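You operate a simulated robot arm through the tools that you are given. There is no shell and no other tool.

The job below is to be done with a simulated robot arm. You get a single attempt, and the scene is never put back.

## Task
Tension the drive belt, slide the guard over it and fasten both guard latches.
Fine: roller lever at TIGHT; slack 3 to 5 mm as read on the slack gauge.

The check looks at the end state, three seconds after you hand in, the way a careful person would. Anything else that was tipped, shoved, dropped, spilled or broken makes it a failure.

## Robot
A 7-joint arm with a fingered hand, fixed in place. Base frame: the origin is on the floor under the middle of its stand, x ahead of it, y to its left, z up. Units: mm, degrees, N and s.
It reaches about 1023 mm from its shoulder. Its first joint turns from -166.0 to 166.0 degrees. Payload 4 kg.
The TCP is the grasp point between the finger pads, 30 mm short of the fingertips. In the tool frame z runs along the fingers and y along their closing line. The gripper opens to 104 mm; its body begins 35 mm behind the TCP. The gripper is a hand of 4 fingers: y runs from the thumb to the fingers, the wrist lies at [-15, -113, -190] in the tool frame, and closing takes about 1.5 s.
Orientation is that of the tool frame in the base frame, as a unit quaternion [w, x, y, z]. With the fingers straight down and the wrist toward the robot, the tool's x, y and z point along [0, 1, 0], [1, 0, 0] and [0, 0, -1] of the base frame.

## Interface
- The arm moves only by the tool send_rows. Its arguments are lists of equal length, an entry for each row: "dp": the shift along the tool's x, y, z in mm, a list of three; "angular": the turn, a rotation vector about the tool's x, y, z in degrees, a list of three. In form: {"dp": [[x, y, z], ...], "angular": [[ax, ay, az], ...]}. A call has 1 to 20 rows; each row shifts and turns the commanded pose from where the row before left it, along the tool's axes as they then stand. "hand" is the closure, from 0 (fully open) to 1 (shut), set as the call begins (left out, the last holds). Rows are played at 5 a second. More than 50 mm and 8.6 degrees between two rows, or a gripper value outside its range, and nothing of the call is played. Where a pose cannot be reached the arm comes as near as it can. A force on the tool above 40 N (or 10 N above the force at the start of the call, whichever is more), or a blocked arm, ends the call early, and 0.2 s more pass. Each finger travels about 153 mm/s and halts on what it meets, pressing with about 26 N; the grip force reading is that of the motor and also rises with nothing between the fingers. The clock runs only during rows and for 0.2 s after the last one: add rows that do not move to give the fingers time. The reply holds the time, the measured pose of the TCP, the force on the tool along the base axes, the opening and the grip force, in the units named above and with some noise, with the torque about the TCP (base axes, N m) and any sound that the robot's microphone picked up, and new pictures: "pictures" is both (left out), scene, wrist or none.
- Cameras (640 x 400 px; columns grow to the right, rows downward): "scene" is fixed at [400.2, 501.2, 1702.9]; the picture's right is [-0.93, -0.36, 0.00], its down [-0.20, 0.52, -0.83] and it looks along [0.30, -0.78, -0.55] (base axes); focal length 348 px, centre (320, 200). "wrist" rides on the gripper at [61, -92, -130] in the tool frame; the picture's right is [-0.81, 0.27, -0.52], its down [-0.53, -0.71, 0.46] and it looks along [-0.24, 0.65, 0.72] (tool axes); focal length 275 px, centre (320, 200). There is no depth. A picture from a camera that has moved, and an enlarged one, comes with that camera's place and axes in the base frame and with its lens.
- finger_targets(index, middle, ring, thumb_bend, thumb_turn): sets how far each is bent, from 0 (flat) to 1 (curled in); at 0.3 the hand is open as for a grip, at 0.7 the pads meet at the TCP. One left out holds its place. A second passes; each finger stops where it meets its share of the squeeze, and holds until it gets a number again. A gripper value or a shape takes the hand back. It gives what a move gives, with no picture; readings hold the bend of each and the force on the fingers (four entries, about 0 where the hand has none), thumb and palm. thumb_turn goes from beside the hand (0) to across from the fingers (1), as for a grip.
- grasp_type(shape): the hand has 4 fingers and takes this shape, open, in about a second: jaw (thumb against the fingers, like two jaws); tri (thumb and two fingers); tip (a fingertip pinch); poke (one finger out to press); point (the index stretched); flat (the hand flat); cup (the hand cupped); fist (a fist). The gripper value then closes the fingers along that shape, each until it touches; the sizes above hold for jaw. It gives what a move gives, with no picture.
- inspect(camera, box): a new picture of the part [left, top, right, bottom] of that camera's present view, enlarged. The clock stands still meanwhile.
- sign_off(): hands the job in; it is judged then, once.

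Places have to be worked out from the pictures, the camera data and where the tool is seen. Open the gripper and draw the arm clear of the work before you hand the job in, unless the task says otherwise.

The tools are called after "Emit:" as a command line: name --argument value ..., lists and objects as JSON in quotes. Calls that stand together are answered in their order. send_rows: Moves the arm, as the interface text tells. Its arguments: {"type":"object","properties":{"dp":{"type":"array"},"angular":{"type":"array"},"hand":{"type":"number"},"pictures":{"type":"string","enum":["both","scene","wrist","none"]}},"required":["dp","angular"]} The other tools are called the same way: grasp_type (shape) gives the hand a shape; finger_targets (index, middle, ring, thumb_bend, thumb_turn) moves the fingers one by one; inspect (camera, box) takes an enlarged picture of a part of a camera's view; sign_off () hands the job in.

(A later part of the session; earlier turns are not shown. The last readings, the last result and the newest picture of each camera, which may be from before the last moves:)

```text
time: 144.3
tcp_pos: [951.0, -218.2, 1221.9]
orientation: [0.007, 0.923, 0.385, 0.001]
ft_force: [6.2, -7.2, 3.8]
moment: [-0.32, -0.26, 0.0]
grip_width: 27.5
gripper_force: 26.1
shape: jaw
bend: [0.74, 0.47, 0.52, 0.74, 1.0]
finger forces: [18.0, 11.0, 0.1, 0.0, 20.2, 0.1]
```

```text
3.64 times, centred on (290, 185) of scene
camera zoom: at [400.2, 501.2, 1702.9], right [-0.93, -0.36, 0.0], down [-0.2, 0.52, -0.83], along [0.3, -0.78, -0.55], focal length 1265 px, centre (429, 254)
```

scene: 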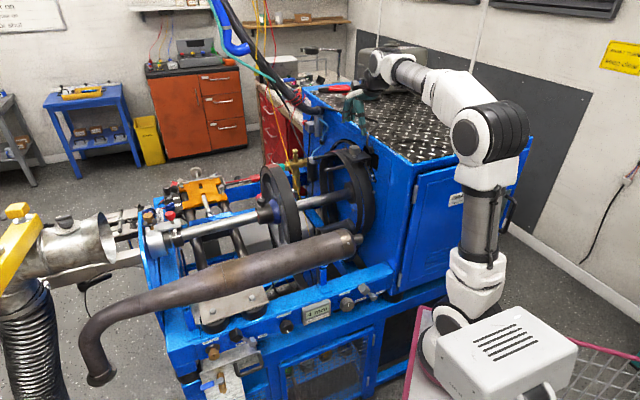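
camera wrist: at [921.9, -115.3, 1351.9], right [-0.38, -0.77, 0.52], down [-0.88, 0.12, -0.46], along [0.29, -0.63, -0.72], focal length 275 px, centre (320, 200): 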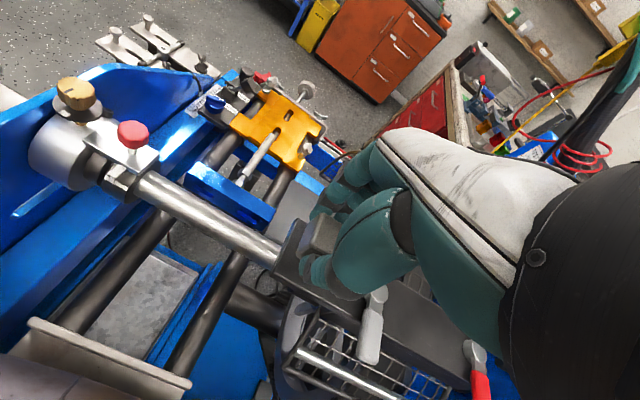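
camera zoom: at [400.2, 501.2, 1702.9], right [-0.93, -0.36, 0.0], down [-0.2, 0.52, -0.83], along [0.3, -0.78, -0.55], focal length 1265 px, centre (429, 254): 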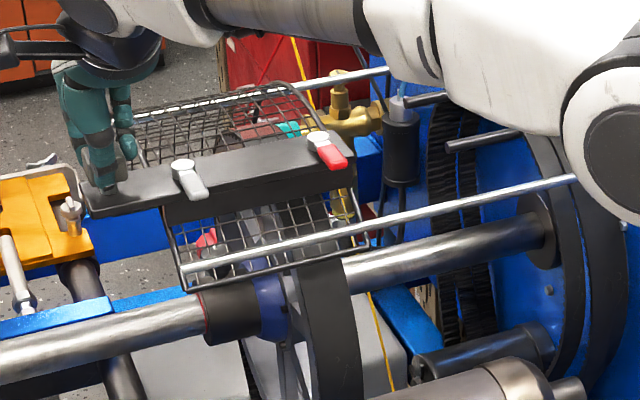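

Still sliding; the small sideways force shows the guard's line is slightly off my pull line. I correct for that and check a bit further for an end stop — it is reversible.

Emit:
send_rows --dp '[[3, 2, 0], [3, 2, 0], [3, 1, 0], [3, 0, 0], [3, 0, 0], [3, 0, 0], [0, 0, 0]]' --angular '[[0, 0, 0], [0, 0, 0], [0, 0, 0], [0, 0, 0], [0, 0, 0], [0, 0, 0], [0, 0, 0]]' --pictures "none"

Emit:
inspect --camera "scene" --box '[220, 130, 360, 240]'

```text
time: 145.9
tcp_pos: [964.6, -210.5, 1223.3]
orientation: [0.007, 0.923, 0.386, 0.002]
ft_force: [-16.5, -0.6, 5.1]
moment: [0.02, 0.36, -0.22]
grip_width: 25.3
gripper_force: 26.6
shape: jaw
bend: [0.74, 0.5, 0.54, 0.73, 1.0]
finger forces: [12.1, 6.0, 1.1, 0.0, 29.9, 0.1]
```

```text
3.64 times, centred on (290, 185) of scene
camera zoom: at [400.2, 501.2, 1702.9], right [-0.93, -0.36, 0.0], down [-0.2, 0.52, -0.83], along [0.3, -0.78, -0.55], focal length 1265 px, centre (429, 254)
```

zoom: 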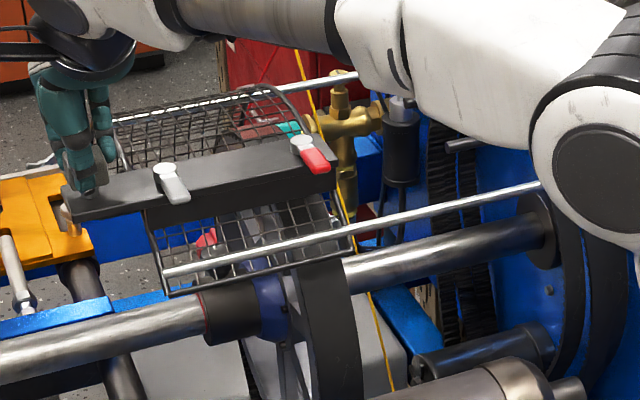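

Now there is resistance along the pull (~12 N) — possibly the end stop. I confirm with a slight further pull.

Emit:
send_rows --dp '[[2, -3, 0], [2, 0, 0], [2, 0, 0], [0, 0, 0]]' --angular '[[0, 0, 0], [0, 0, 0], [0, 0, 0], [0, 0, 0]]' --pictures "none"

Emit:
inspect --camera "scene" --box '[220, 130, 360, 240]'

```text
time: 146.9
tcp_pos: [967.1, -206.5, 1223.8]
orientation: [0.007, 0.923, 0.384, 0.001]
ft_force: [-25.6, -23.3, -1.9]
moment: [-0.44, 0.49, -0.66]
grip_width: 25.5
gripper_force: 25.5
shape: jaw
bend: [0.74, 0.49, 0.53, 0.74, 1.0]
finger forces: [14.7, 7.9, 10.1, 0.0, 24.2, 0.0]
```

```text
3.64 times, centred on (290, 185) of scene
camera zoom: at [400.2, 501.2, 1702.9], right [-0.93, -0.36, 0.0], down [-0.2, 0.52, -0.83], along [0.3, -0.78, -0.55], focal length 1265 px, centre (429, 254)
```

zoom: 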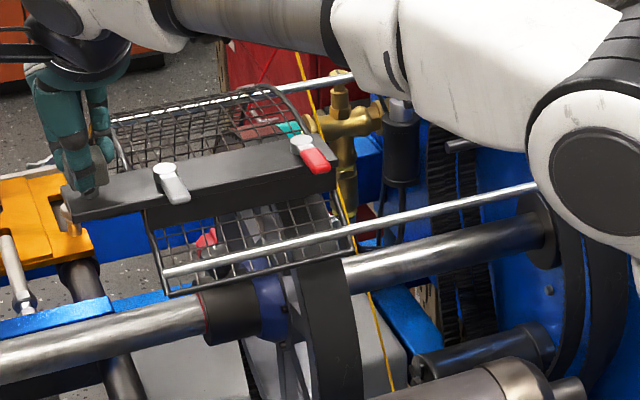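

The guard is at a firm end stop (~421 mm) and covers the wheel. I unload, open the hand, and lift straight up to look at both latches.

Emit:
send_rows --dp '[[-2, 2, 0], [-3, 0, 0], [0, 0, 0]]' --angular '[[0, 0, 0], [0, 0, 0], [0, 0, 0]]' --pictures "none"

Emit:
send_rows --dp '[[0, 0, 0], [0, 0, 0], [0, 0, 0], [0, 0, 0], [0, 0, -30], [0, 0, -30], [0, 0, -30], [0, 0, 0]]' --angular '[[0, 0, 0], [0, 0, 0], [0, 0, 0], [0, 0, 0], [0, 0, 0], [0, 0, 0], [0, 0, 0], [0, 0, 0]]' --hand 0.0 --pictures "both"

Emit:
inspect --camera "scene" --box '[220, 130, 360, 240]'

```text
time: 147.7
tcp_pos: [966.5, -207.4, 1221.6]
orientation: [0.007, 0.922, 0.387, 0.003]
ft_force: [-16.0, -11.9, 1.2]
moment: [-0.32, 0.3, -0.43]
grip_width: 25.5
gripper_force: 26.1
shape: jaw
bend: [0.74, 0.49, 0.53, 0.74, 1.0]
finger forces: [14.6, 7.4, 5.7, 0.0, 24.5, 0.0]
```

```text
time: 149.5
tcp_pos: [965.9, -206.6, 1312.8]
orientation: [0.007, 0.922, 0.387, 0.002]
ft_force: [-0.1, 0.5, 1.0]
moment: [0.01, 0.01, -0.01]
grip_width: 103.8
gripper_force: 0.1
shape: jaw
bend: [0.3, 0.3, 0.3, 0.3, 0.98]
finger forces: [0.0, 0.0, 0.1, 0.1, 0.0, 0.0]
camera wrist: at [942.5, -98.3, 1442.2], right [-0.38, -0.77, 0.52], down [-0.88, 0.12, -0.46], along [0.29, -0.63, -0.72], focal length 275 px, centre (320, 200)
```

scene: 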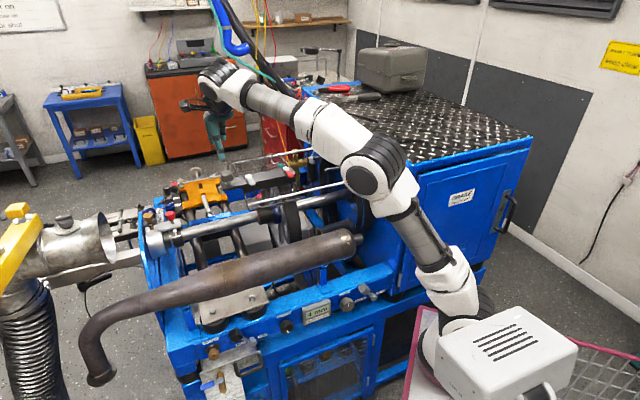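
wrist: 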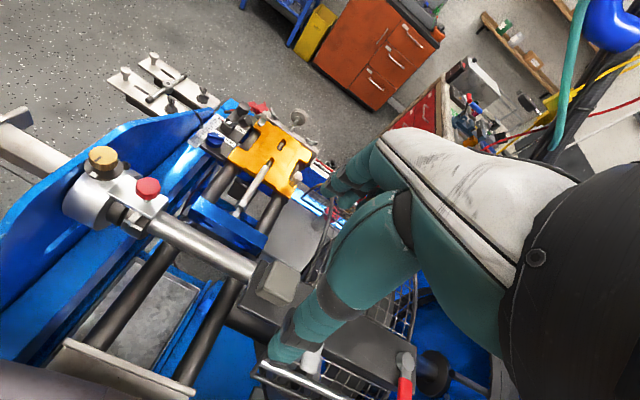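

```text
3.64 times, centred on (290, 185) of scene
camera zoom: at [400.2, 501.2, 1702.9], right [-0.93, -0.36, 0.0], down [-0.2, 0.52, -0.83], along [0.3, -0.78, -0.55], focal length 1265 px, centre (429, 254)
```

zoom: 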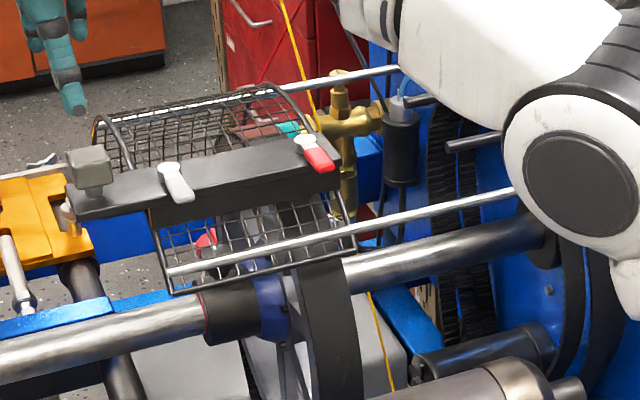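

Guard released near its stop. I zoom on both latches to understand how they close.

Emit:
inspect --camera "scene" --box '[245, 160, 305, 200]'

Emit:
inspect --camera "scene" --box '[285, 155, 325, 190]'

Emit:
inspect --camera "wrist" --box '[220, 230, 460, 400]'

```text
10.00 times, centred on (275, 180) of scene
camera zoom: at [400.2, 501.2, 1702.9], right [-0.93, -0.36, 0.0], down [-0.2, 0.52, -0.83], along [0.3, -0.78, -0.55], focal length 3480 px, centre (770, 400)
```

zoom: 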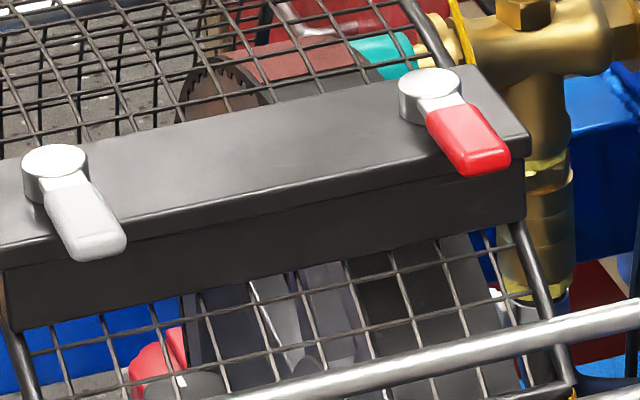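

```text
11.43 times, centred on (305, 172) of scene
camera zoom: at [400.2, 501.2, 1702.9], right [-0.93, -0.36, 0.0], down [-0.2, 0.52, -0.83], along [0.3, -0.78, -0.55], focal length 3977 px, centre (491, 514)
```

zoom: 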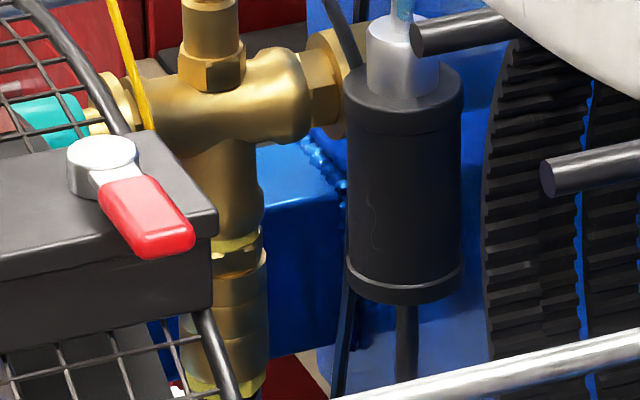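

```text
2.35 times, centred on (340, 315) of wrist
camera zoom: at [942.5, -98.3, 1442.2], right [-0.38, -0.77, 0.52], down [-0.88, 0.12, -0.46], along [0.29, -0.63, -0.72], focal length 648 px, centre (273, -71)
```

zoom: 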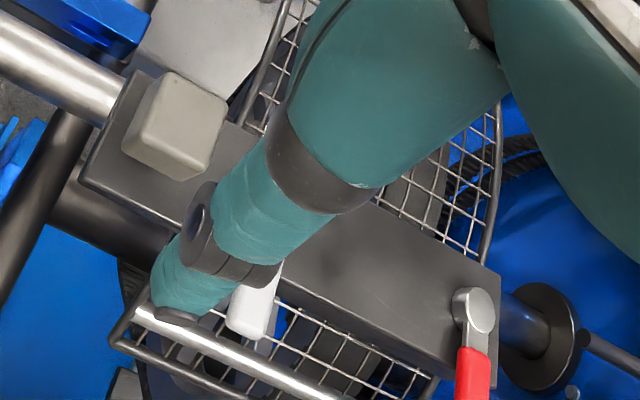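

The levers now lie across the bar, pointing toward the robot side. I make a fist with only the ring finger out (as used on the knob), turn the hand so that finger can push along the bar, and move above the white latch's cabinet side.

Emit:
grasp_type --shape "fist"

Emit:
send_rows --dp '[[0, 0, 0], [0, 0, 0], [0, 0, 0], [0, 0, 0], [0, 0, 0], [0, 0, 0], [0, 0, 0], [0, 0, 0], [0, 0, 0], [0, 0, 0], [0, 0, 0], [12.9, -39.7, 0], [12.9, -39.7, 0], [12.9, -39.7, 0], [12.9, -39.7, 0], [0, 0, 0]]' --angular '[[0, 0, -8.18], [0, 0, -8.18], [0, 0, -8.18], [0, 0, -8.18], [0, 0, -8.18], [0, 0, -8.18], [0, 0, -8.18], [0, 0, -8.18], [0, 0, -8.18], [0, 0, -8.18], [0, 0, -8.18], [0, 0, 0], [0, 0, 0], [0, 0, 0], [0, 0, 0], [0, 0, 0]]' --pictures "none"

Emit:
finger_targets --ring 0.35

Emit:
inspect --camera "scene" --box '[220, 110, 360, 220]'

Emit:
inspect --camera "wrist" --box '[0, 0, 640, 400]'

```text
time: 150.4
tcp_pos: [966.7, -207.9, 1312.3]
orientation: [0.006, 0.923, 0.385, 0.002]
ft_force: [-0.6, 0.9, -0.5]
moment: [-0.02, -0.03, 0.0]
grip_width: 0.0
gripper_force: 0.0
shape: fist
bend: [1.0, 1.0, 1.0, 0.86, 0.85]
finger forces: [0.0, 0.0, 0.0, 0.0, 0.1, 0.0]
```

```text
time: 153.8
tcp_pos: [816.8, -282.6, 1313.3]
orientation: [0.007, 0.379, 0.925, -0.004]
ft_force: [-0.4, -0.1, -0.7]
moment: [0.03, 0.01, -0.01]
grip_width: 0.1
gripper_force: 0.0
shape: fist
bend: [1.0, 1.0, 1.0, 0.86, 0.85]
finger forces: [0.0, 0.0, 0.0, 0.0, 0.1, 0.0]
```

```text
time: 154.8
tcp_pos: [815.4, -282.8, 1312.2]
orientation: [0.006, 0.379, 0.925, -0.003]
ft_force: [1.0, -0.7, 0.6]
moment: [-0.01, 0.01, 0.01]
grip_width: 31.8
gripper_force: 0.1
shape: fingers
bend: [1.0, 1.0, 0.35, 0.86, 0.85]
finger forces: [0.0, 0.0, 0.0, 0.0, 0.0, 0.0]
```

```text
3.64 times, centred on (290, 165) of scene
camera zoom: at [400.2, 501.2, 1702.9], right [-0.93, -0.36, 0.0], down [-0.2, 0.52, -0.83], along [0.3, -0.78, -0.55], focal length 1265 px, centre (429, 327)
```

zoom: 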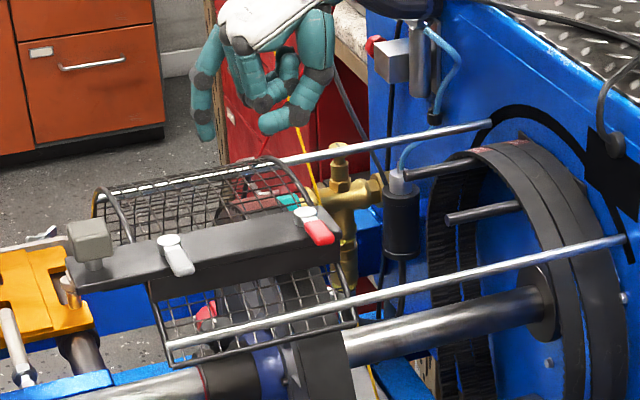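

```text
1.00 times, centred on (320, 200) of wrist (not enlarged: the box is as wide or as high as the picture)
camera zoom: at [707.1, -304.9, 1442.3], right [0.77, -0.37, 0.53], down [-0.12, -0.89, -0.45], along [0.63, 0.28, -0.72], focal length 275 px, centre (320, 200)
```

zoom: 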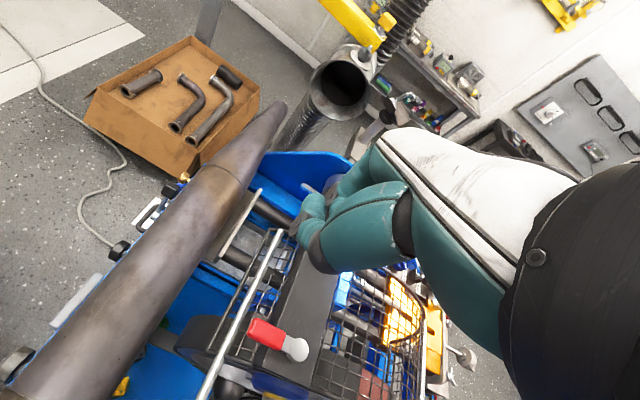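

The ring fingertip sits at about 387 mm along the bar, 10 mm short of the white handle. I lower it to just above the bar's top surface.

Emit:
send_rows --dp '[[0, 0, 35], [0, 0, 35], [0, 0, 30], [0, 0, 4], [0, 0, 0]]' --angular '[[0, 0, 0], [0, 0, 0], [0, 0, 0], [0, 0, 0], [0, 0, 0]]' --pictures "wrist"

Emit:
inspect --camera "scene" --box '[240, 140, 320, 200]'

Emit:
inspect --camera "wrist" --box '[200, 150, 400, 350]'

```text
time: 156.0
tcp_pos: [818.2, -284.0, 1209.4]
orientation: [0.005, 0.379, 0.925, -0.004]
ft_force: [-0.1, -0.1, -0.1]
moment: [0.01, 0.05, -0.02]
grip_width: 31.9
gripper_force: 0.0
shape: fingers
bend: [1.0, 1.0, 0.35, 0.86, 0.85]
finger forces: [0.0, 0.0, 0.0, 0.0, 0.0, 0.0]
camera wrist: at [709.7, -305.7, 1337.4], right [0.77, -0.37, 0.53], down [-0.12, -0.89, -0.45], along [0.63, 0.28, -0.72], focal length 275 px, centre (320, 200)
```

wrist: 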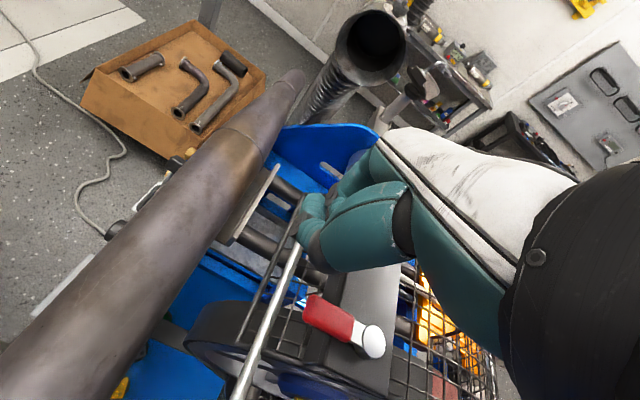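

```text
6.67 times, centred on (280, 170) of scene
camera zoom: at [400.2, 501.2, 1702.9], right [-0.93, -0.36, 0.0], down [-0.2, 0.52, -0.83], along [0.3, -0.78, -0.55], focal length 2320 px, centre (587, 400)
```

zoom: 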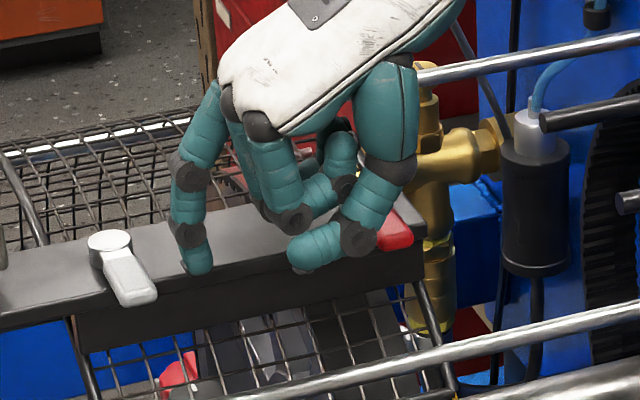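

```text
2.00 times, centred on (300, 250) of wrist
camera zoom: at [709.7, -305.7, 1337.4], right [0.77, -0.37, 0.53], down [-0.12, -0.89, -0.45], along [0.63, 0.28, -0.72], focal length 551 px, centre (360, 100)
```

zoom: 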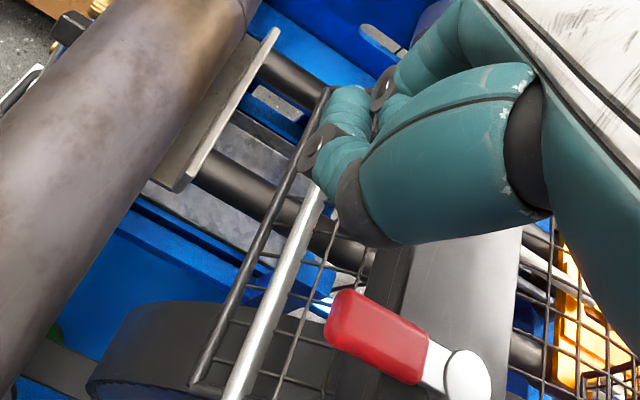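

The fingertip is beside the white handle. I lower a few more millimetres with force feedback, then push toward +u.

Emit:
send_rows --dp '[[0, 0, 2], [0, 0, 2], [0, 0, 2], [0, 0, 0]]' --angular '[[0, 0, 0], [0, 0, 0], [0, 0, 0], [0, 0, 0]]' --pictures "none"

Emit:
send_rows --dp '[[0, 4, 0], [0, 4, 0], [0, 4, 0], [0, 4, 0], [0, 4, 0], [0, 0, 0]]' --angular '[[0, 0, 0], [0, 0, 0], [0, 0, 0], [0, 0, 0], [0, 0, 0], [0, 0, 0]]' --pictures "none"

Emit:
inspect --camera "scene" --box '[240, 140, 320, 200]'

```text
time: 157.0
tcp_pos: [819.1, -284.9, 1201.9]
orientation: [0.006, 0.379, 0.925, -0.003]
ft_force: [-0.4, 0.7, 2.9]
moment: [0.06, -0.11, 0.04]
grip_width: 31.9
gripper_force: 0.4
shape: fingers
bend: [1.0, 1.0, 0.35, 0.86, 0.85]
finger forces: [0.0, 0.0, 1.9, 0.1, 0.0, 0.0]
```

```text
time: 158.4
tcp_pos: [833.3, -271.2, 1202.5]
orientation: [0.006, 0.38, 0.925, -0.004]
ft_force: [-3.8, -1.8, 3.3]
moment: [0.05, -0.19, -0.06]
grip_width: 32.2
gripper_force: 3.0
shape: fingers
bend: [1.0, 1.0, 0.38, 0.86, 0.85]
finger forces: [0.1, 0.1, 6.2, 0.0, 0.1, 0.0]
```

```text
6.67 times, centred on (280, 170) of scene
camera zoom: at [400.2, 501.2, 1702.9], right [-0.93, -0.36, 0.0], down [-0.2, 0.52, -0.83], along [0.3, -0.78, -0.55], focal length 2320 px, centre (587, 400)
```

zoom: 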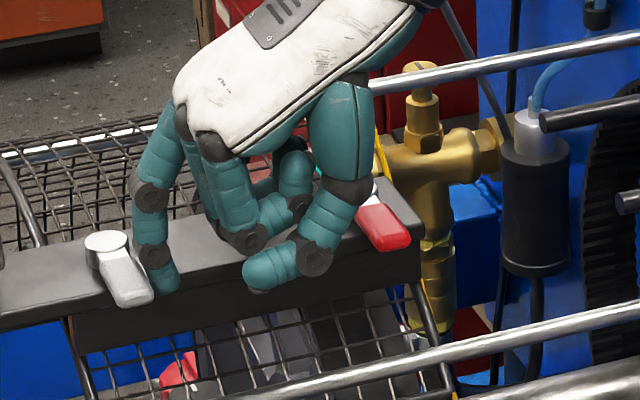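

The finger touches the handle's side with ~4 N. I push further along +u.

Emit:
send_rows --dp '[[0, 3, -1], [0, 3, 0], [0, 3, 0], [0, 3, 0], [0, 3, 0], [0, 0, 0]]' --angular '[[0, 0, 0], [0, 0, 0], [0, 0, 0], [0, 0, 0], [0, 0, 0], [0, 0, 0]]' --pictures "none"

Emit:
inspect --camera "scene" --box '[240, 140, 320, 200]'

```text
time: 159.8
tcp_pos: [842.1, -261.4, 1205.7]
orientation: [0.007, 0.379, 0.925, -0.002]
ft_force: [-11.5, -11.3, 17.0]
moment: [0.13, -0.73, -0.43]
grip_width: 32.0
gripper_force: 12.5
shape: fingers
bend: [1.0, 1.0, 0.48, 0.86, 0.85]
finger forces: [0.1, 0.0, 25.1, 0.0, 0.0, 0.1]
```

```text
6.67 times, centred on (280, 170) of scene
camera zoom: at [400.2, 501.2, 1702.9], right [-0.93, -0.36, 0.0], down [-0.2, 0.52, -0.83], along [0.3, -0.78, -0.55], focal length 2320 px, centre (587, 400)
```

zoom: 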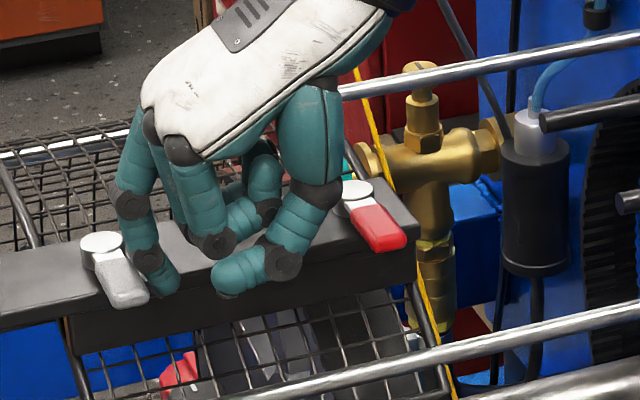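

The lever won't turn toward +u, so it must swing toward the cabinet (−u). I lift over to the handle's other side and try pushing gently at its tip.

Emit:
send_rows --dp '[[0, -6, 0], [0, 0, -15], [0, 0, -20], [0, 28, 0], [0, 0, 15], [0, 0, 15], [0, 0, 3], [0, 0, 0]]' --angular '[[0, 0, 0], [0, 0, 0], [0, 0, 0], [0, 0, 0], [0, 0, 0], [0, 0, 0], [0, 0, 0], [0, 0, 0]]' --pictures "none"

Emit:
inspect --camera "scene" --box '[240, 140, 320, 200]'

```text
time: 161.6
tcp_pos: [859.0, -243.2, 1204.4]
orientation: [0.006, 0.38, 0.925, -0.003]
ft_force: [0.1, 0.5, 0.1]
moment: [0.01, -0.01, 0.01]
grip_width: 32.2
gripper_force: 0.0
shape: fingers
bend: [1.0, 1.0, 0.35, 0.86, 0.85]
finger forces: [0.0, 0.1, 0.1, 0.0, 0.0, 0.0]
```

```text
6.67 times, centred on (280, 170) of scene
camera zoom: at [400.2, 501.2, 1702.9], right [-0.93, -0.36, 0.0], down [-0.2, 0.52, -0.83], along [0.3, -0.78, -0.55], focal length 2320 px, centre (587, 400)
```

zoom: 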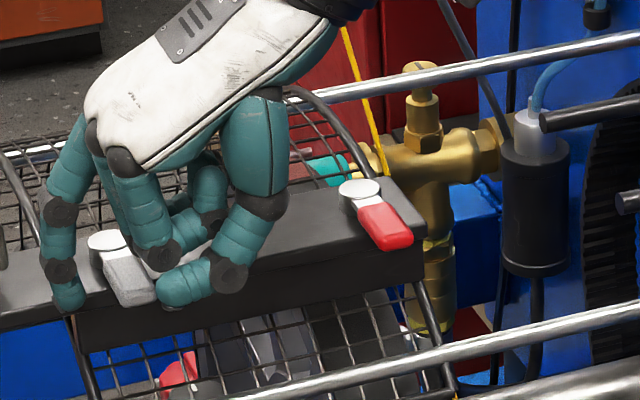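

The finger is on the +u side of the handle. I push gently toward −u and watch whether the lever turns or the guard shifts.

Emit:
send_rows --dp '[[0, -4, 0], [0, -4, 0], [0, -4, 0], [0, -4, 0], [0, -4, 0], [0, 0, 0]]' --angular '[[0, 0, 0], [0, 0, 0], [0, 0, 0], [0, 0, 0], [0, 0, 0], [0, 0, 0]]' --pictures "none"

Emit:
inspect --camera "scene" --box '[240, 140, 320, 200]'

```text
time: 163.0
tcp_pos: [843.3, -259.3, 1205.8]
orientation: [0.006, 0.379, 0.925, -0.004]
ft_force: [0.3, 1.7, -0.1]
moment: [0.01, 0.03, 0.07]
grip_width: 31.7
gripper_force: 1.3
shape: fingers
bend: [1.0, 1.0, 0.33, 0.86, 0.85]
finger forces: [0.0, 0.0, 2.0, 0.0, 0.0, 0.1]
```

```text
6.67 times, centred on (280, 170) of scene
camera zoom: at [400.2, 501.2, 1702.9], right [-0.93, -0.36, 0.0], down [-0.2, 0.52, -0.83], along [0.3, -0.78, -0.55], focal length 2320 px, centre (587, 400)
```

zoom: 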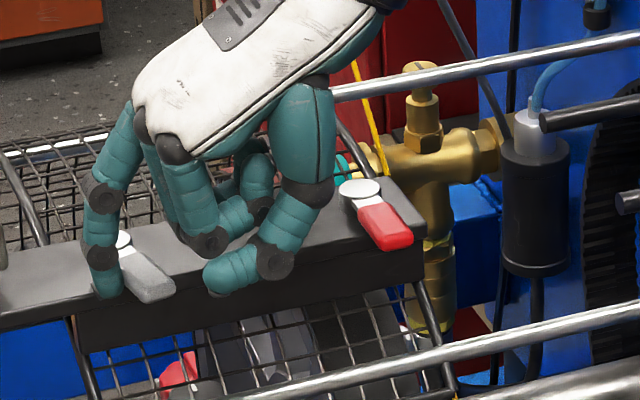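

The lever is turning (light force) and the guard stays put. I continue, following the handle's arc.

Emit:
send_rows --dp '[[0, -4, 0], [-1, -4, 0], [-2, -4, 0], [-3, -4, 0], [-3, -4, 0], [0, 0, 0]]' --angular '[[0, 0, 0], [0, 0, 0], [0, 0, 0], [0, 0, 0], [0, 0, 0], [0, 0, 0]]' --pictures "none"

Emit:
inspect --camera "scene" --box '[240, 140, 320, 200]'

```text
time: 164.4
tcp_pos: [835.8, -279.4, 1205.5]
orientation: [0.006, 0.379, 0.925, -0.003]
ft_force: [-1.0, 1.4, 3.3]
moment: [0.12, -0.24, 0.13]
grip_width: 32.1
gripper_force: 2.5
shape: fingers
bend: [1.0, 1.0, 0.33, 0.86, 0.85]
finger forces: [0.1, 0.1, 5.2, 0.0, 0.0, 0.0]
```

```text
6.67 times, centred on (280, 170) of scene
camera zoom: at [400.2, 501.2, 1702.9], right [-0.93, -0.36, 0.0], down [-0.2, 0.52, -0.83], along [0.3, -0.78, -0.55], focal length 2320 px, centre (587, 400)
```

zoom: 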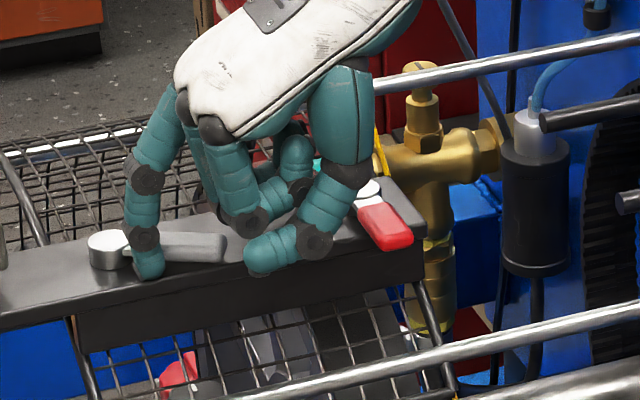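

The white lever has swung round to about 70°, nearly along the bar. I push it the rest of the way toward +w.

Emit:
send_rows --dp '[[0, -6, 0], [-3, -4, 0], [-4, 0, 0], [-4, 0, 0], [-4, 0, 0], [0, 0, 0]]' --angular '[[0, 0, 0], [0, 0, 0], [0, 0, 0], [0, 0, 0], [0, 0, 0], [0, 0, 0]]' --pictures "none"

Emit:
inspect --camera "scene" --box '[240, 140, 320, 200]'

```text
time: 165.8
tcp_pos: [839.2, -296.3, 1206.4]
orientation: [0.005, 0.379, 0.925, -0.003]
ft_force: [-8.0, 7.7, 1.7]
moment: [0.13, 0.07, 0.6]
grip_width: 31.9
gripper_force: 5.5
shape: fingers
bend: [1.0, 1.0, 0.34, 0.86, 0.85]
finger forces: [0.0, 0.0, 11.0, 0.0, 0.0, 0.0]
```

```text
6.67 times, centred on (280, 170) of scene
camera zoom: at [400.2, 501.2, 1702.9], right [-0.93, -0.36, 0.0], down [-0.2, 0.52, -0.83], along [0.3, -0.78, -0.55], focal length 2320 px, centre (587, 400)
```

zoom: 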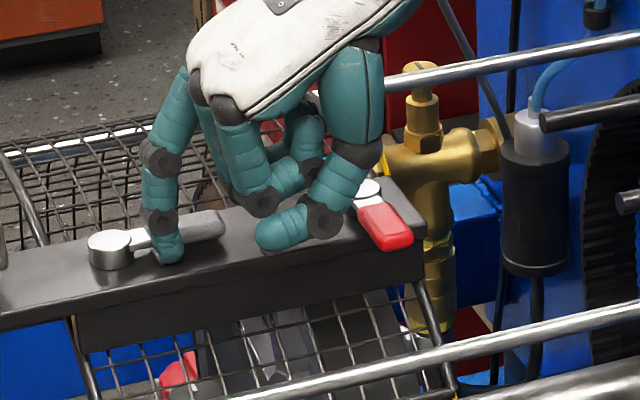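

The white lever now lies along the bar and resists further — fastened. I lift clear and move to the red lever's +u side the same way.

Emit:
send_rows --dp '[[6, 0, 0], [4, 0, -5], [0, 0, -30], [0, 0, -25], [7, -35, 0], [6, -35, 0], [0, 0, 20], [0, 0, 0]]' --angular '[[0, 0, 0], [0, 0, 0], [0, 0, 0], [0, 0, 0], [0, 0, 0], [0, 0, 0], [0, 0, 0], [0, 0, 0]]' --pictures "wrist"

Emit:
inspect --camera "scene" --box '[240, 140, 320, 200]'

```text
time: 167.6
tcp_pos: [774.3, -330.9, 1243.3]
orientation: [0.006, 0.379, 0.925, -0.003]
ft_force: [-0.2, -0.4, 0.3]
moment: [0.02, -0.01, 0.0]
grip_width: 31.8
gripper_force: 0.1
shape: fingers
bend: [1.0, 1.0, 0.35, 0.86, 0.85]
finger forces: [0.0, 0.0, 0.0, 0.0, 0.0, 0.1]
camera wrist: at [665.3, -351.9, 1374.0], right [0.77, -0.37, 0.53], down [-0.12, -0.89, -0.45], along [0.63, 0.28, -0.72], focal length 275 px, centre (320, 200)
```

wrist: 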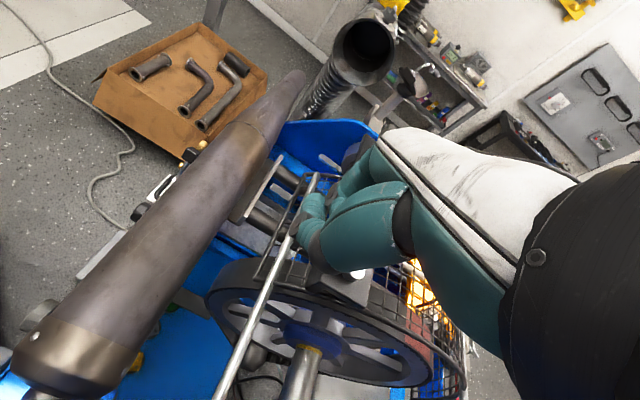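

```text
6.67 times, centred on (280, 170) of scene
camera zoom: at [400.2, 501.2, 1702.9], right [-0.93, -0.36, 0.0], down [-0.2, 0.52, -0.83], along [0.3, -0.78, -0.55], focal length 2320 px, centre (587, 400)
```

zoom: 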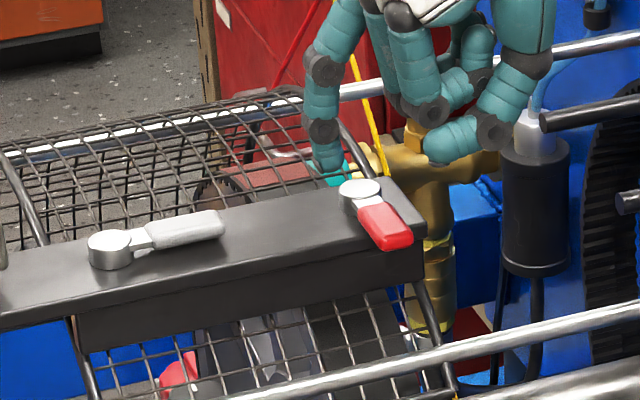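

White latch is along the bar. The finger hangs on the +u side of the red handle; I lower to the bar and push toward −u, following its arc as before.

Emit:
send_rows --dp '[[0, 0, 20], [0, 0, 15], [0, 0, 3], [0, 0, 0]]' --angular '[[0, 0, 0], [0, 0, 0], [0, 0, 0], [0, 0, 0]]' --pictures "none"

Emit:
inspect --camera "scene" --box '[250, 140, 330, 200]'

```text
time: 168.6
tcp_pos: [774.9, -330.7, 1207.9]
orientation: [0.007, 0.38, 0.925, -0.003]
ft_force: [-0.3, 0.2, -0.2]
moment: [0.0, -0.01, 0.02]
grip_width: 32.0
gripper_force: 0.0
shape: fingers
bend: [1.0, 1.0, 0.35, 0.86, 0.85]
finger forces: [0.0, 0.1, 0.1, 0.0, 0.0, 0.1]
```

```text
6.67 times, centred on (290, 170) of scene
camera zoom: at [400.2, 501.2, 1702.9], right [-0.93, -0.36, 0.0], down [-0.2, 0.52, -0.83], along [0.3, -0.78, -0.55], focal length 2320 px, centre (520, 400)
```

zoom: 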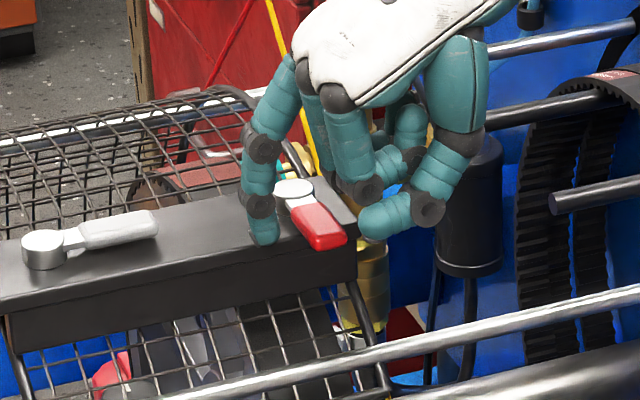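

Well placed. I push toward −u.

Emit:
send_rows --dp '[[0, 0, 2], [0, -4, 0], [0, -4, 0], [0, -4, 0], [0, -4, 0], [0, 0, 0]]' --angular '[[0, 0, 0], [0, 0, 0], [0, 0, 0], [0, 0, 0], [0, 0, 0], [0, 0, 0]]' --pictures "none"

Emit:
inspect --camera "scene" --box '[250, 140, 330, 200]'

```text
time: 170.0
tcp_pos: [764.0, -342.0, 1205.4]
orientation: [0.006, 0.379, 0.925, -0.003]
ft_force: [2.0, 3.4, -1.3]
moment: [0.08, -0.05, 0.13]
grip_width: 31.9
gripper_force: 2.1
shape: fingers
bend: [1.0, 1.0, 0.31, 0.86, 0.85]
finger forces: [0.1, 0.0, 3.9, 0.0, 0.0, 0.1]
```

```text
6.67 times, centred on (290, 170) of scene
camera zoom: at [400.2, 501.2, 1702.9], right [-0.93, -0.36, 0.0], down [-0.2, 0.52, -0.83], along [0.3, -0.78, -0.55], focal length 2320 px, centre (520, 400)
```

zoom: 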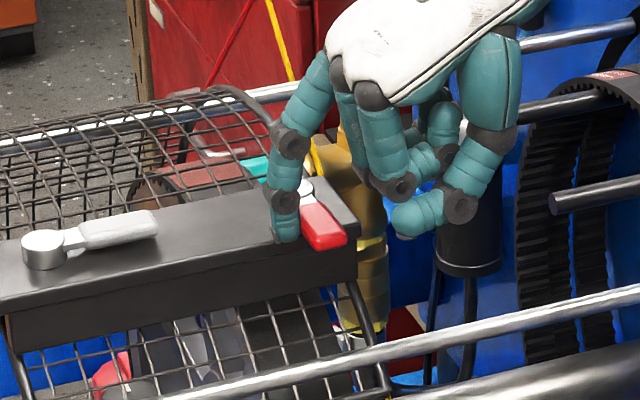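

In contact (~4 N); the guard hasn't shifted. I continue along the arc.

Emit:
send_rows --dp '[[0, -4, 0], [0, -4, 0], [-1, -4, 0], [-2, -4, 0], [-3, -4, 0], [0, 0, 0]]' --angular '[[0, 0, 0], [0, 0, 0], [0, 0, 0], [0, 0, 0], [0, 0, 0], [0, 0, 0]]' --pictures "none"

Emit:
inspect --camera "scene" --box '[250, 140, 330, 200]'

```text
time: 171.4
tcp_pos: [753.8, -360.8, 1206.8]
orientation: [0.008, 0.381, 0.925, -0.004]
ft_force: [4.8, 9.8, 8.9]
moment: [0.48, -0.71, 0.51]
grip_width: 31.8
gripper_force: 5.6
shape: fingers
bend: [1.0, 1.0, 0.19, 0.86, 0.85]
finger forces: [0.1, 0.1, 11.6, 0.1, 0.0, 0.0]
```

```text
6.67 times, centred on (290, 170) of scene
camera zoom: at [400.2, 501.2, 1702.9], right [-0.93, -0.36, 0.0], down [-0.2, 0.52, -0.83], along [0.3, -0.78, -0.55], focal length 2320 px, centre (520, 400)
```

zoom: 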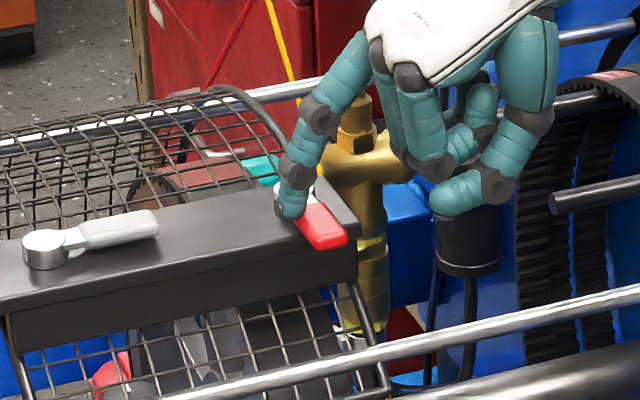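

The red lever resists in this direction (finger flexed, no turn), so it turns the other way, mirror-like. I lift over to its cabinet side and push toward +u instead.

Emit:
send_rows --dp '[[0, 8, 0], [4, 2, -5], [0, 0, -20], [0, 0, -20], [3, -20, 0], [0, -8, 0], [0, 0, 20], [0, 0, 0]]' --angular '[[0, 0, 0], [0, 0, 0], [0, 0, 0], [0, 0, 0], [0, 0, 0], [0, 0, 0], [0, 0, 0], [0, 0, 0]]' --pictures "none"

Emit:
inspect --camera "scene" --box '[250, 140, 330, 200]'

```text
time: 173.2
tcp_pos: [734.8, -369.2, 1230.0]
orientation: [0.006, 0.379, 0.925, -0.003]
ft_force: [-0.2, -0.3, 0.2]
moment: [0.0, 0.02, 0.02]
grip_width: 32.0
gripper_force: 0.0
shape: fingers
bend: [1.0, 1.0, 0.35, 0.86, 0.85]
finger forces: [0.0, 0.0, 0.0, 0.0, 0.1, 0.0]
```

```text
6.67 times, centred on (290, 170) of scene
camera zoom: at [400.2, 501.2, 1702.9], right [-0.93, -0.36, 0.0], down [-0.2, 0.52, -0.83], along [0.3, -0.78, -0.55], focal length 2320 px, centre (520, 400)
```

zoom: 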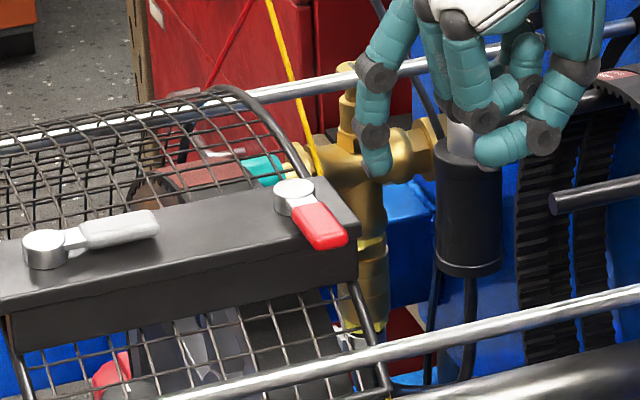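

The finger is now on the cabinet side of the red handle. I lower and push toward +u.

Emit:
send_rows --dp '[[0, 0, 12], [0, 0, 12], [0, 4, 0], [0, 4, 0], [0, 4, 0], [0, 4, 0], [0, 0, 0]]' --angular '[[0, 0, 0], [0, 0, 0], [0, 0, 0], [0, 0, 0], [0, 0, 0], [0, 0, 0], [0, 0, 0]]' --pictures "none"

Emit:
inspect --camera "scene" --box '[250, 140, 330, 200]'

```text
time: 174.8
tcp_pos: [747.5, -356.4, 1207.2]
orientation: [0.006, 0.379, 0.925, -0.003]
ft_force: [-5.2, -6.2, 8.1]
moment: [-0.07, -0.3, -0.24]
grip_width: 31.6
gripper_force: 6.0
shape: fingers
bend: [1.0, 1.0, 0.42, 0.86, 0.85]
finger forces: [0.0, 0.0, 11.1, 0.0, 0.0, 0.1]
```

```text
6.67 times, centred on (290, 170) of scene
camera zoom: at [400.2, 501.2, 1702.9], right [-0.93, -0.36, 0.0], down [-0.2, 0.52, -0.83], along [0.3, -0.78, -0.55], focal length 2320 px, centre (520, 400)
```

zoom: 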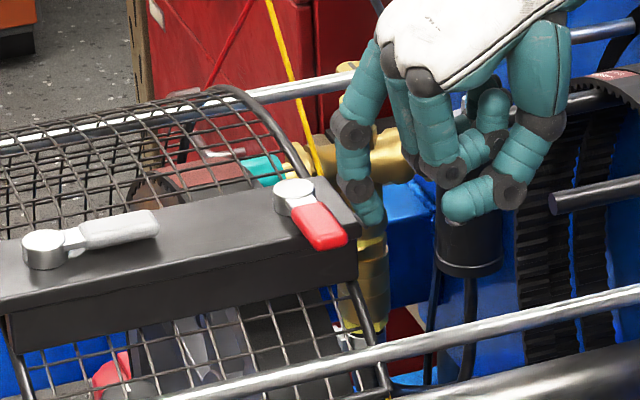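

It appears the fingertip meets the bar's rear end rather than the handle. I back off, raise 6 mm so it slides above the bar, and push again.

Emit:
send_rows --dp '[[0, -5, 0], [0, 0, -6], [0, 4, 0], [0, 4, 0], [0, 4, 0], [0, 4, 0], [0, 0, 0]]' --angular '[[0, 0, 0], [0, 0, 0], [0, 0, 0], [0, 0, 0], [0, 0, 0], [0, 0, 0], [0, 0, 0]]' --pictures "none"

Emit:
inspect --camera "scene" --box '[250, 140, 330, 200]'

```text
time: 176.4
tcp_pos: [755.4, -348.6, 1212.0]
orientation: [0.006, 0.379, 0.925, -0.003]
ft_force: [-0.2, 1.0, 0.2]
moment: [0.03, -0.01, 0.03]
grip_width: 32.1
gripper_force: 0.3
shape: fingers
bend: [1.0, 1.0, 0.36, 0.86, 0.85]
finger forces: [0.0, 0.0, 1.1, 0.0, 0.0, 0.0]
```

```text
6.67 times, centred on (290, 170) of scene
camera zoom: at [400.2, 501.2, 1702.9], right [-0.93, -0.36, 0.0], down [-0.2, 0.52, -0.83], along [0.3, -0.78, -0.55], focal length 2320 px, centre (520, 400)
```

zoom: 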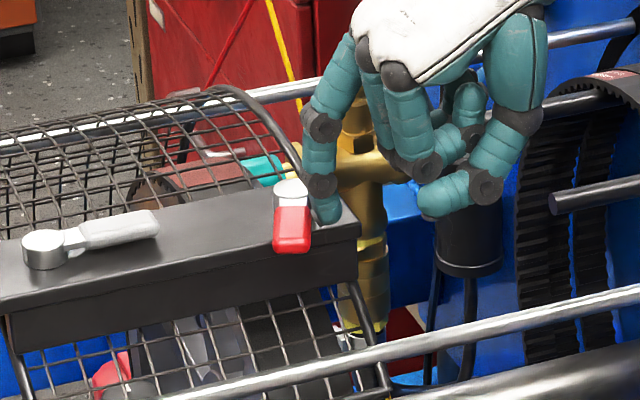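

The red lever is turning toward +u with light force. I continue along its arc.

Emit:
send_rows --dp '[[0, 4, 0], [0, 4, 0], [-1, 4, 0], [-1, 4, 0], [-2, 4, 0], [-2, 4, 0], [0, 0, 0]]' --angular '[[0, 0, 0], [0, 0, 0], [0, 0, 0], [0, 0, 0], [0, 0, 0], [0, 0, 0], [0, 0, 0]]' --pictures "none"

Emit:
inspect --camera "scene" --box '[250, 140, 330, 200]'

```text
time: 178.0
tcp_pos: [777.3, -336.3, 1213.2]
orientation: [0.006, 0.38, 0.925, -0.004]
ft_force: [-0.7, -0.5, -0.4]
moment: [0.0, 0.0, -0.01]
grip_width: 32.0
gripper_force: 0.2
shape: fingers
bend: [1.0, 1.0, 0.35, 0.86, 0.85]
finger forces: [0.1, 0.1, 0.1, 0.0, 0.0, 0.0]
```

```text
6.67 times, centred on (290, 170) of scene
camera zoom: at [400.2, 501.2, 1702.9], right [-0.93, -0.36, 0.0], down [-0.2, 0.52, -0.83], along [0.3, -0.78, -0.55], focal length 2320 px, centre (520, 400)
```

zoom: 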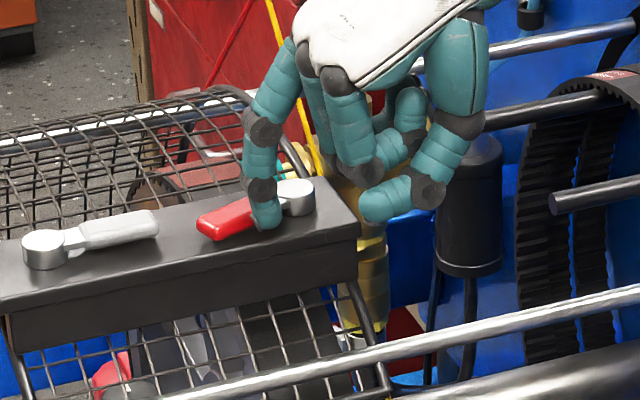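

The red lever is nearly along the bar (about 80°). I push it the last bit toward +w until it resists.

Emit:
send_rows --dp '[[2, 6, 0], [0, 5, 1], [-4, 0, 1], [-4, 0, 0], [-3, 0, 0], [-2, 0, 0], [0, 0, 0]]' --angular '[[0, 0, 0], [0, 0, 0], [0, 0, 0], [0, 0, 0], [0, 0, 0], [0, 0, 0], [0, 0, 0]]' --pictures "none"

Emit:
inspect --camera "scene" --box '[250, 140, 330, 200]'

```text
time: 179.6
tcp_pos: [792.3, -336.3, 1211.6]
orientation: [0.005, 0.38, 0.925, -0.003]
ft_force: [-1.5, 2.1, 0.0]
moment: [0.03, 0.04, 0.13]
grip_width: 31.9
gripper_force: 0.9
shape: fingers
bend: [1.0, 1.0, 0.35, 0.86, 0.85]
finger forces: [0.0, 0.0, 2.2, 0.0, 0.1, 0.1]
```

```text
6.67 times, centred on (290, 170) of scene
camera zoom: at [400.2, 501.2, 1702.9], right [-0.93, -0.36, 0.0], down [-0.2, 0.52, -0.83], along [0.3, -0.78, -0.55], focal length 2320 px, centre (520, 400)
```

zoom: 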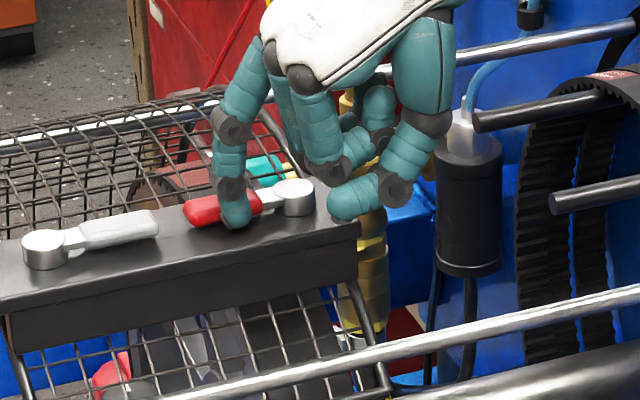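

The red lever moved a bit past 90° with little resistance, so I keep pushing gently to find its real end position.

Emit:
send_rows --dp '[[-3, 0, 0], [-3, 0, 0], [-3, 0, 0], [-3, 0, 0], [0, 0, 0]]' --angular '[[0, 0, 0], [0, 0, 0], [0, 0, 0], [0, 0, 0], [0, 0, 0]]' --pictures "none"

Emit:
inspect --camera "scene" --box '[250, 140, 330, 200]'

```text
time: 180.8
tcp_pos: [799.8, -343.6, 1211.7]
orientation: [0.006, 0.379, 0.926, -0.003]
ft_force: [-16.5, 13.4, 0.6]
moment: [0.24, 0.3, 1.09]
grip_width: 31.9
gripper_force: 10.3
shape: fingers
bend: [1.0, 1.0, 0.35, 0.86, 0.85]
finger forces: [0.1, 0.0, 20.9, 0.0, 0.2, 0.1]
```

```text
6.67 times, centred on (290, 170) of scene
camera zoom: at [400.2, 501.2, 1702.9], right [-0.93, -0.36, 0.0], down [-0.2, 0.52, -0.83], along [0.3, -0.78, -0.55], focal length 2320 px, centre (520, 400)
```

zoom: 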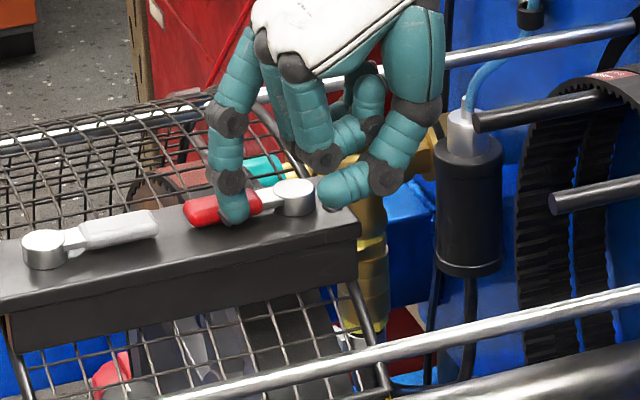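

The red lever is at its firm end stop. I lift off and press the white lever once more in the same way to make sure it is fully home.

Emit:
send_rows --dp '[[6, 0, 0], [6, 0, 0], [2, 0, -15], [0, 0, -25], [4, 25, 0], [2, 25, 0], [0, 0, 20], [0, 0, 20], [0, 0, 0]]' --angular '[[0, 0, 0], [0, 0, 0], [0, 0, 0], [0, 0, 0], [0, 0, 0], [0, 0, 0], [0, 0, 0], [0, 0, 0], [0, 0, 0]]' --pictures "none"

Emit:
inspect --camera "scene" --box '[240, 140, 320, 200]'

```text
time: 182.8
tcp_pos: [821.2, -294.7, 1210.2]
orientation: [0.005, 0.38, 0.925, -0.004]
ft_force: [-0.5, 0.1, 0.0]
moment: [0.01, 0.0, 0.01]
grip_width: 31.9
gripper_force: 0.0
shape: fingers
bend: [1.0, 1.0, 0.35, 0.86, 0.85]
finger forces: [0.0, 0.1, 0.1, 0.1, 0.0, 0.1]
```

```text
6.67 times, centred on (280, 170) of scene
camera zoom: at [400.2, 501.2, 1702.9], right [-0.93, -0.36, 0.0], down [-0.2, 0.52, -0.83], along [0.3, -0.78, -0.55], focal length 2320 px, centre (587, 400)
```

zoom: 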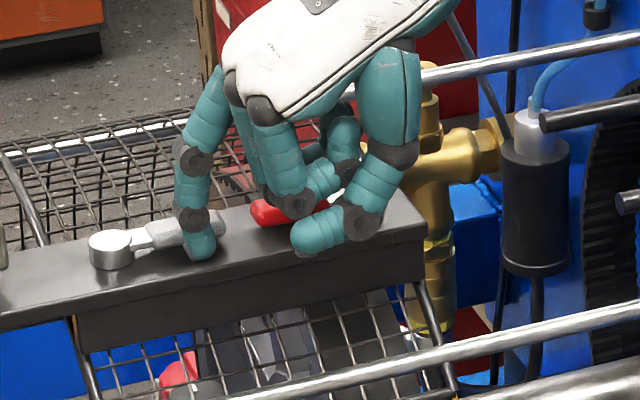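

The finger is beside the white handle's end. I press toward +w until it resists firmly.

Emit:
send_rows --dp '[[-4, 0, 0], [-4, 0, 0], [-4, 0, 0], [-4, 0, 0], [-3, 0, 0], [0, 0, 0]]' --angular '[[0, 0, 0], [0, 0, 0], [0, 0, 0], [0, 0, 0], [0, 0, 0], [0, 0, 0]]' --pictures "none"

Emit:
inspect --camera "scene" --box '[240, 140, 320, 200]'

```text
time: 184.2
tcp_pos: [834.1, -306.6, 1211.1]
orientation: [0.005, 0.379, 0.925, -0.003]
ft_force: [-10.7, 10.6, -1.8]
moment: [0.15, 0.32, 0.81]
grip_width: 31.9
gripper_force: 7.5
shape: fingers
bend: [1.0, 1.0, 0.35, 0.86, 0.85]
finger forces: [0.0, 0.0, 15.3, 0.0, 0.0, 0.1]
```

```text
6.67 times, centred on (280, 170) of scene
camera zoom: at [400.2, 501.2, 1702.9], right [-0.93, -0.36, 0.0], down [-0.2, 0.52, -0.83], along [0.3, -0.78, -0.55], focal length 2320 px, centre (587, 400)
```

zoom: 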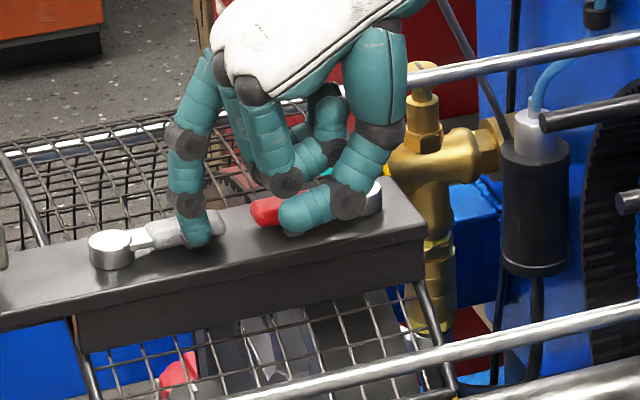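

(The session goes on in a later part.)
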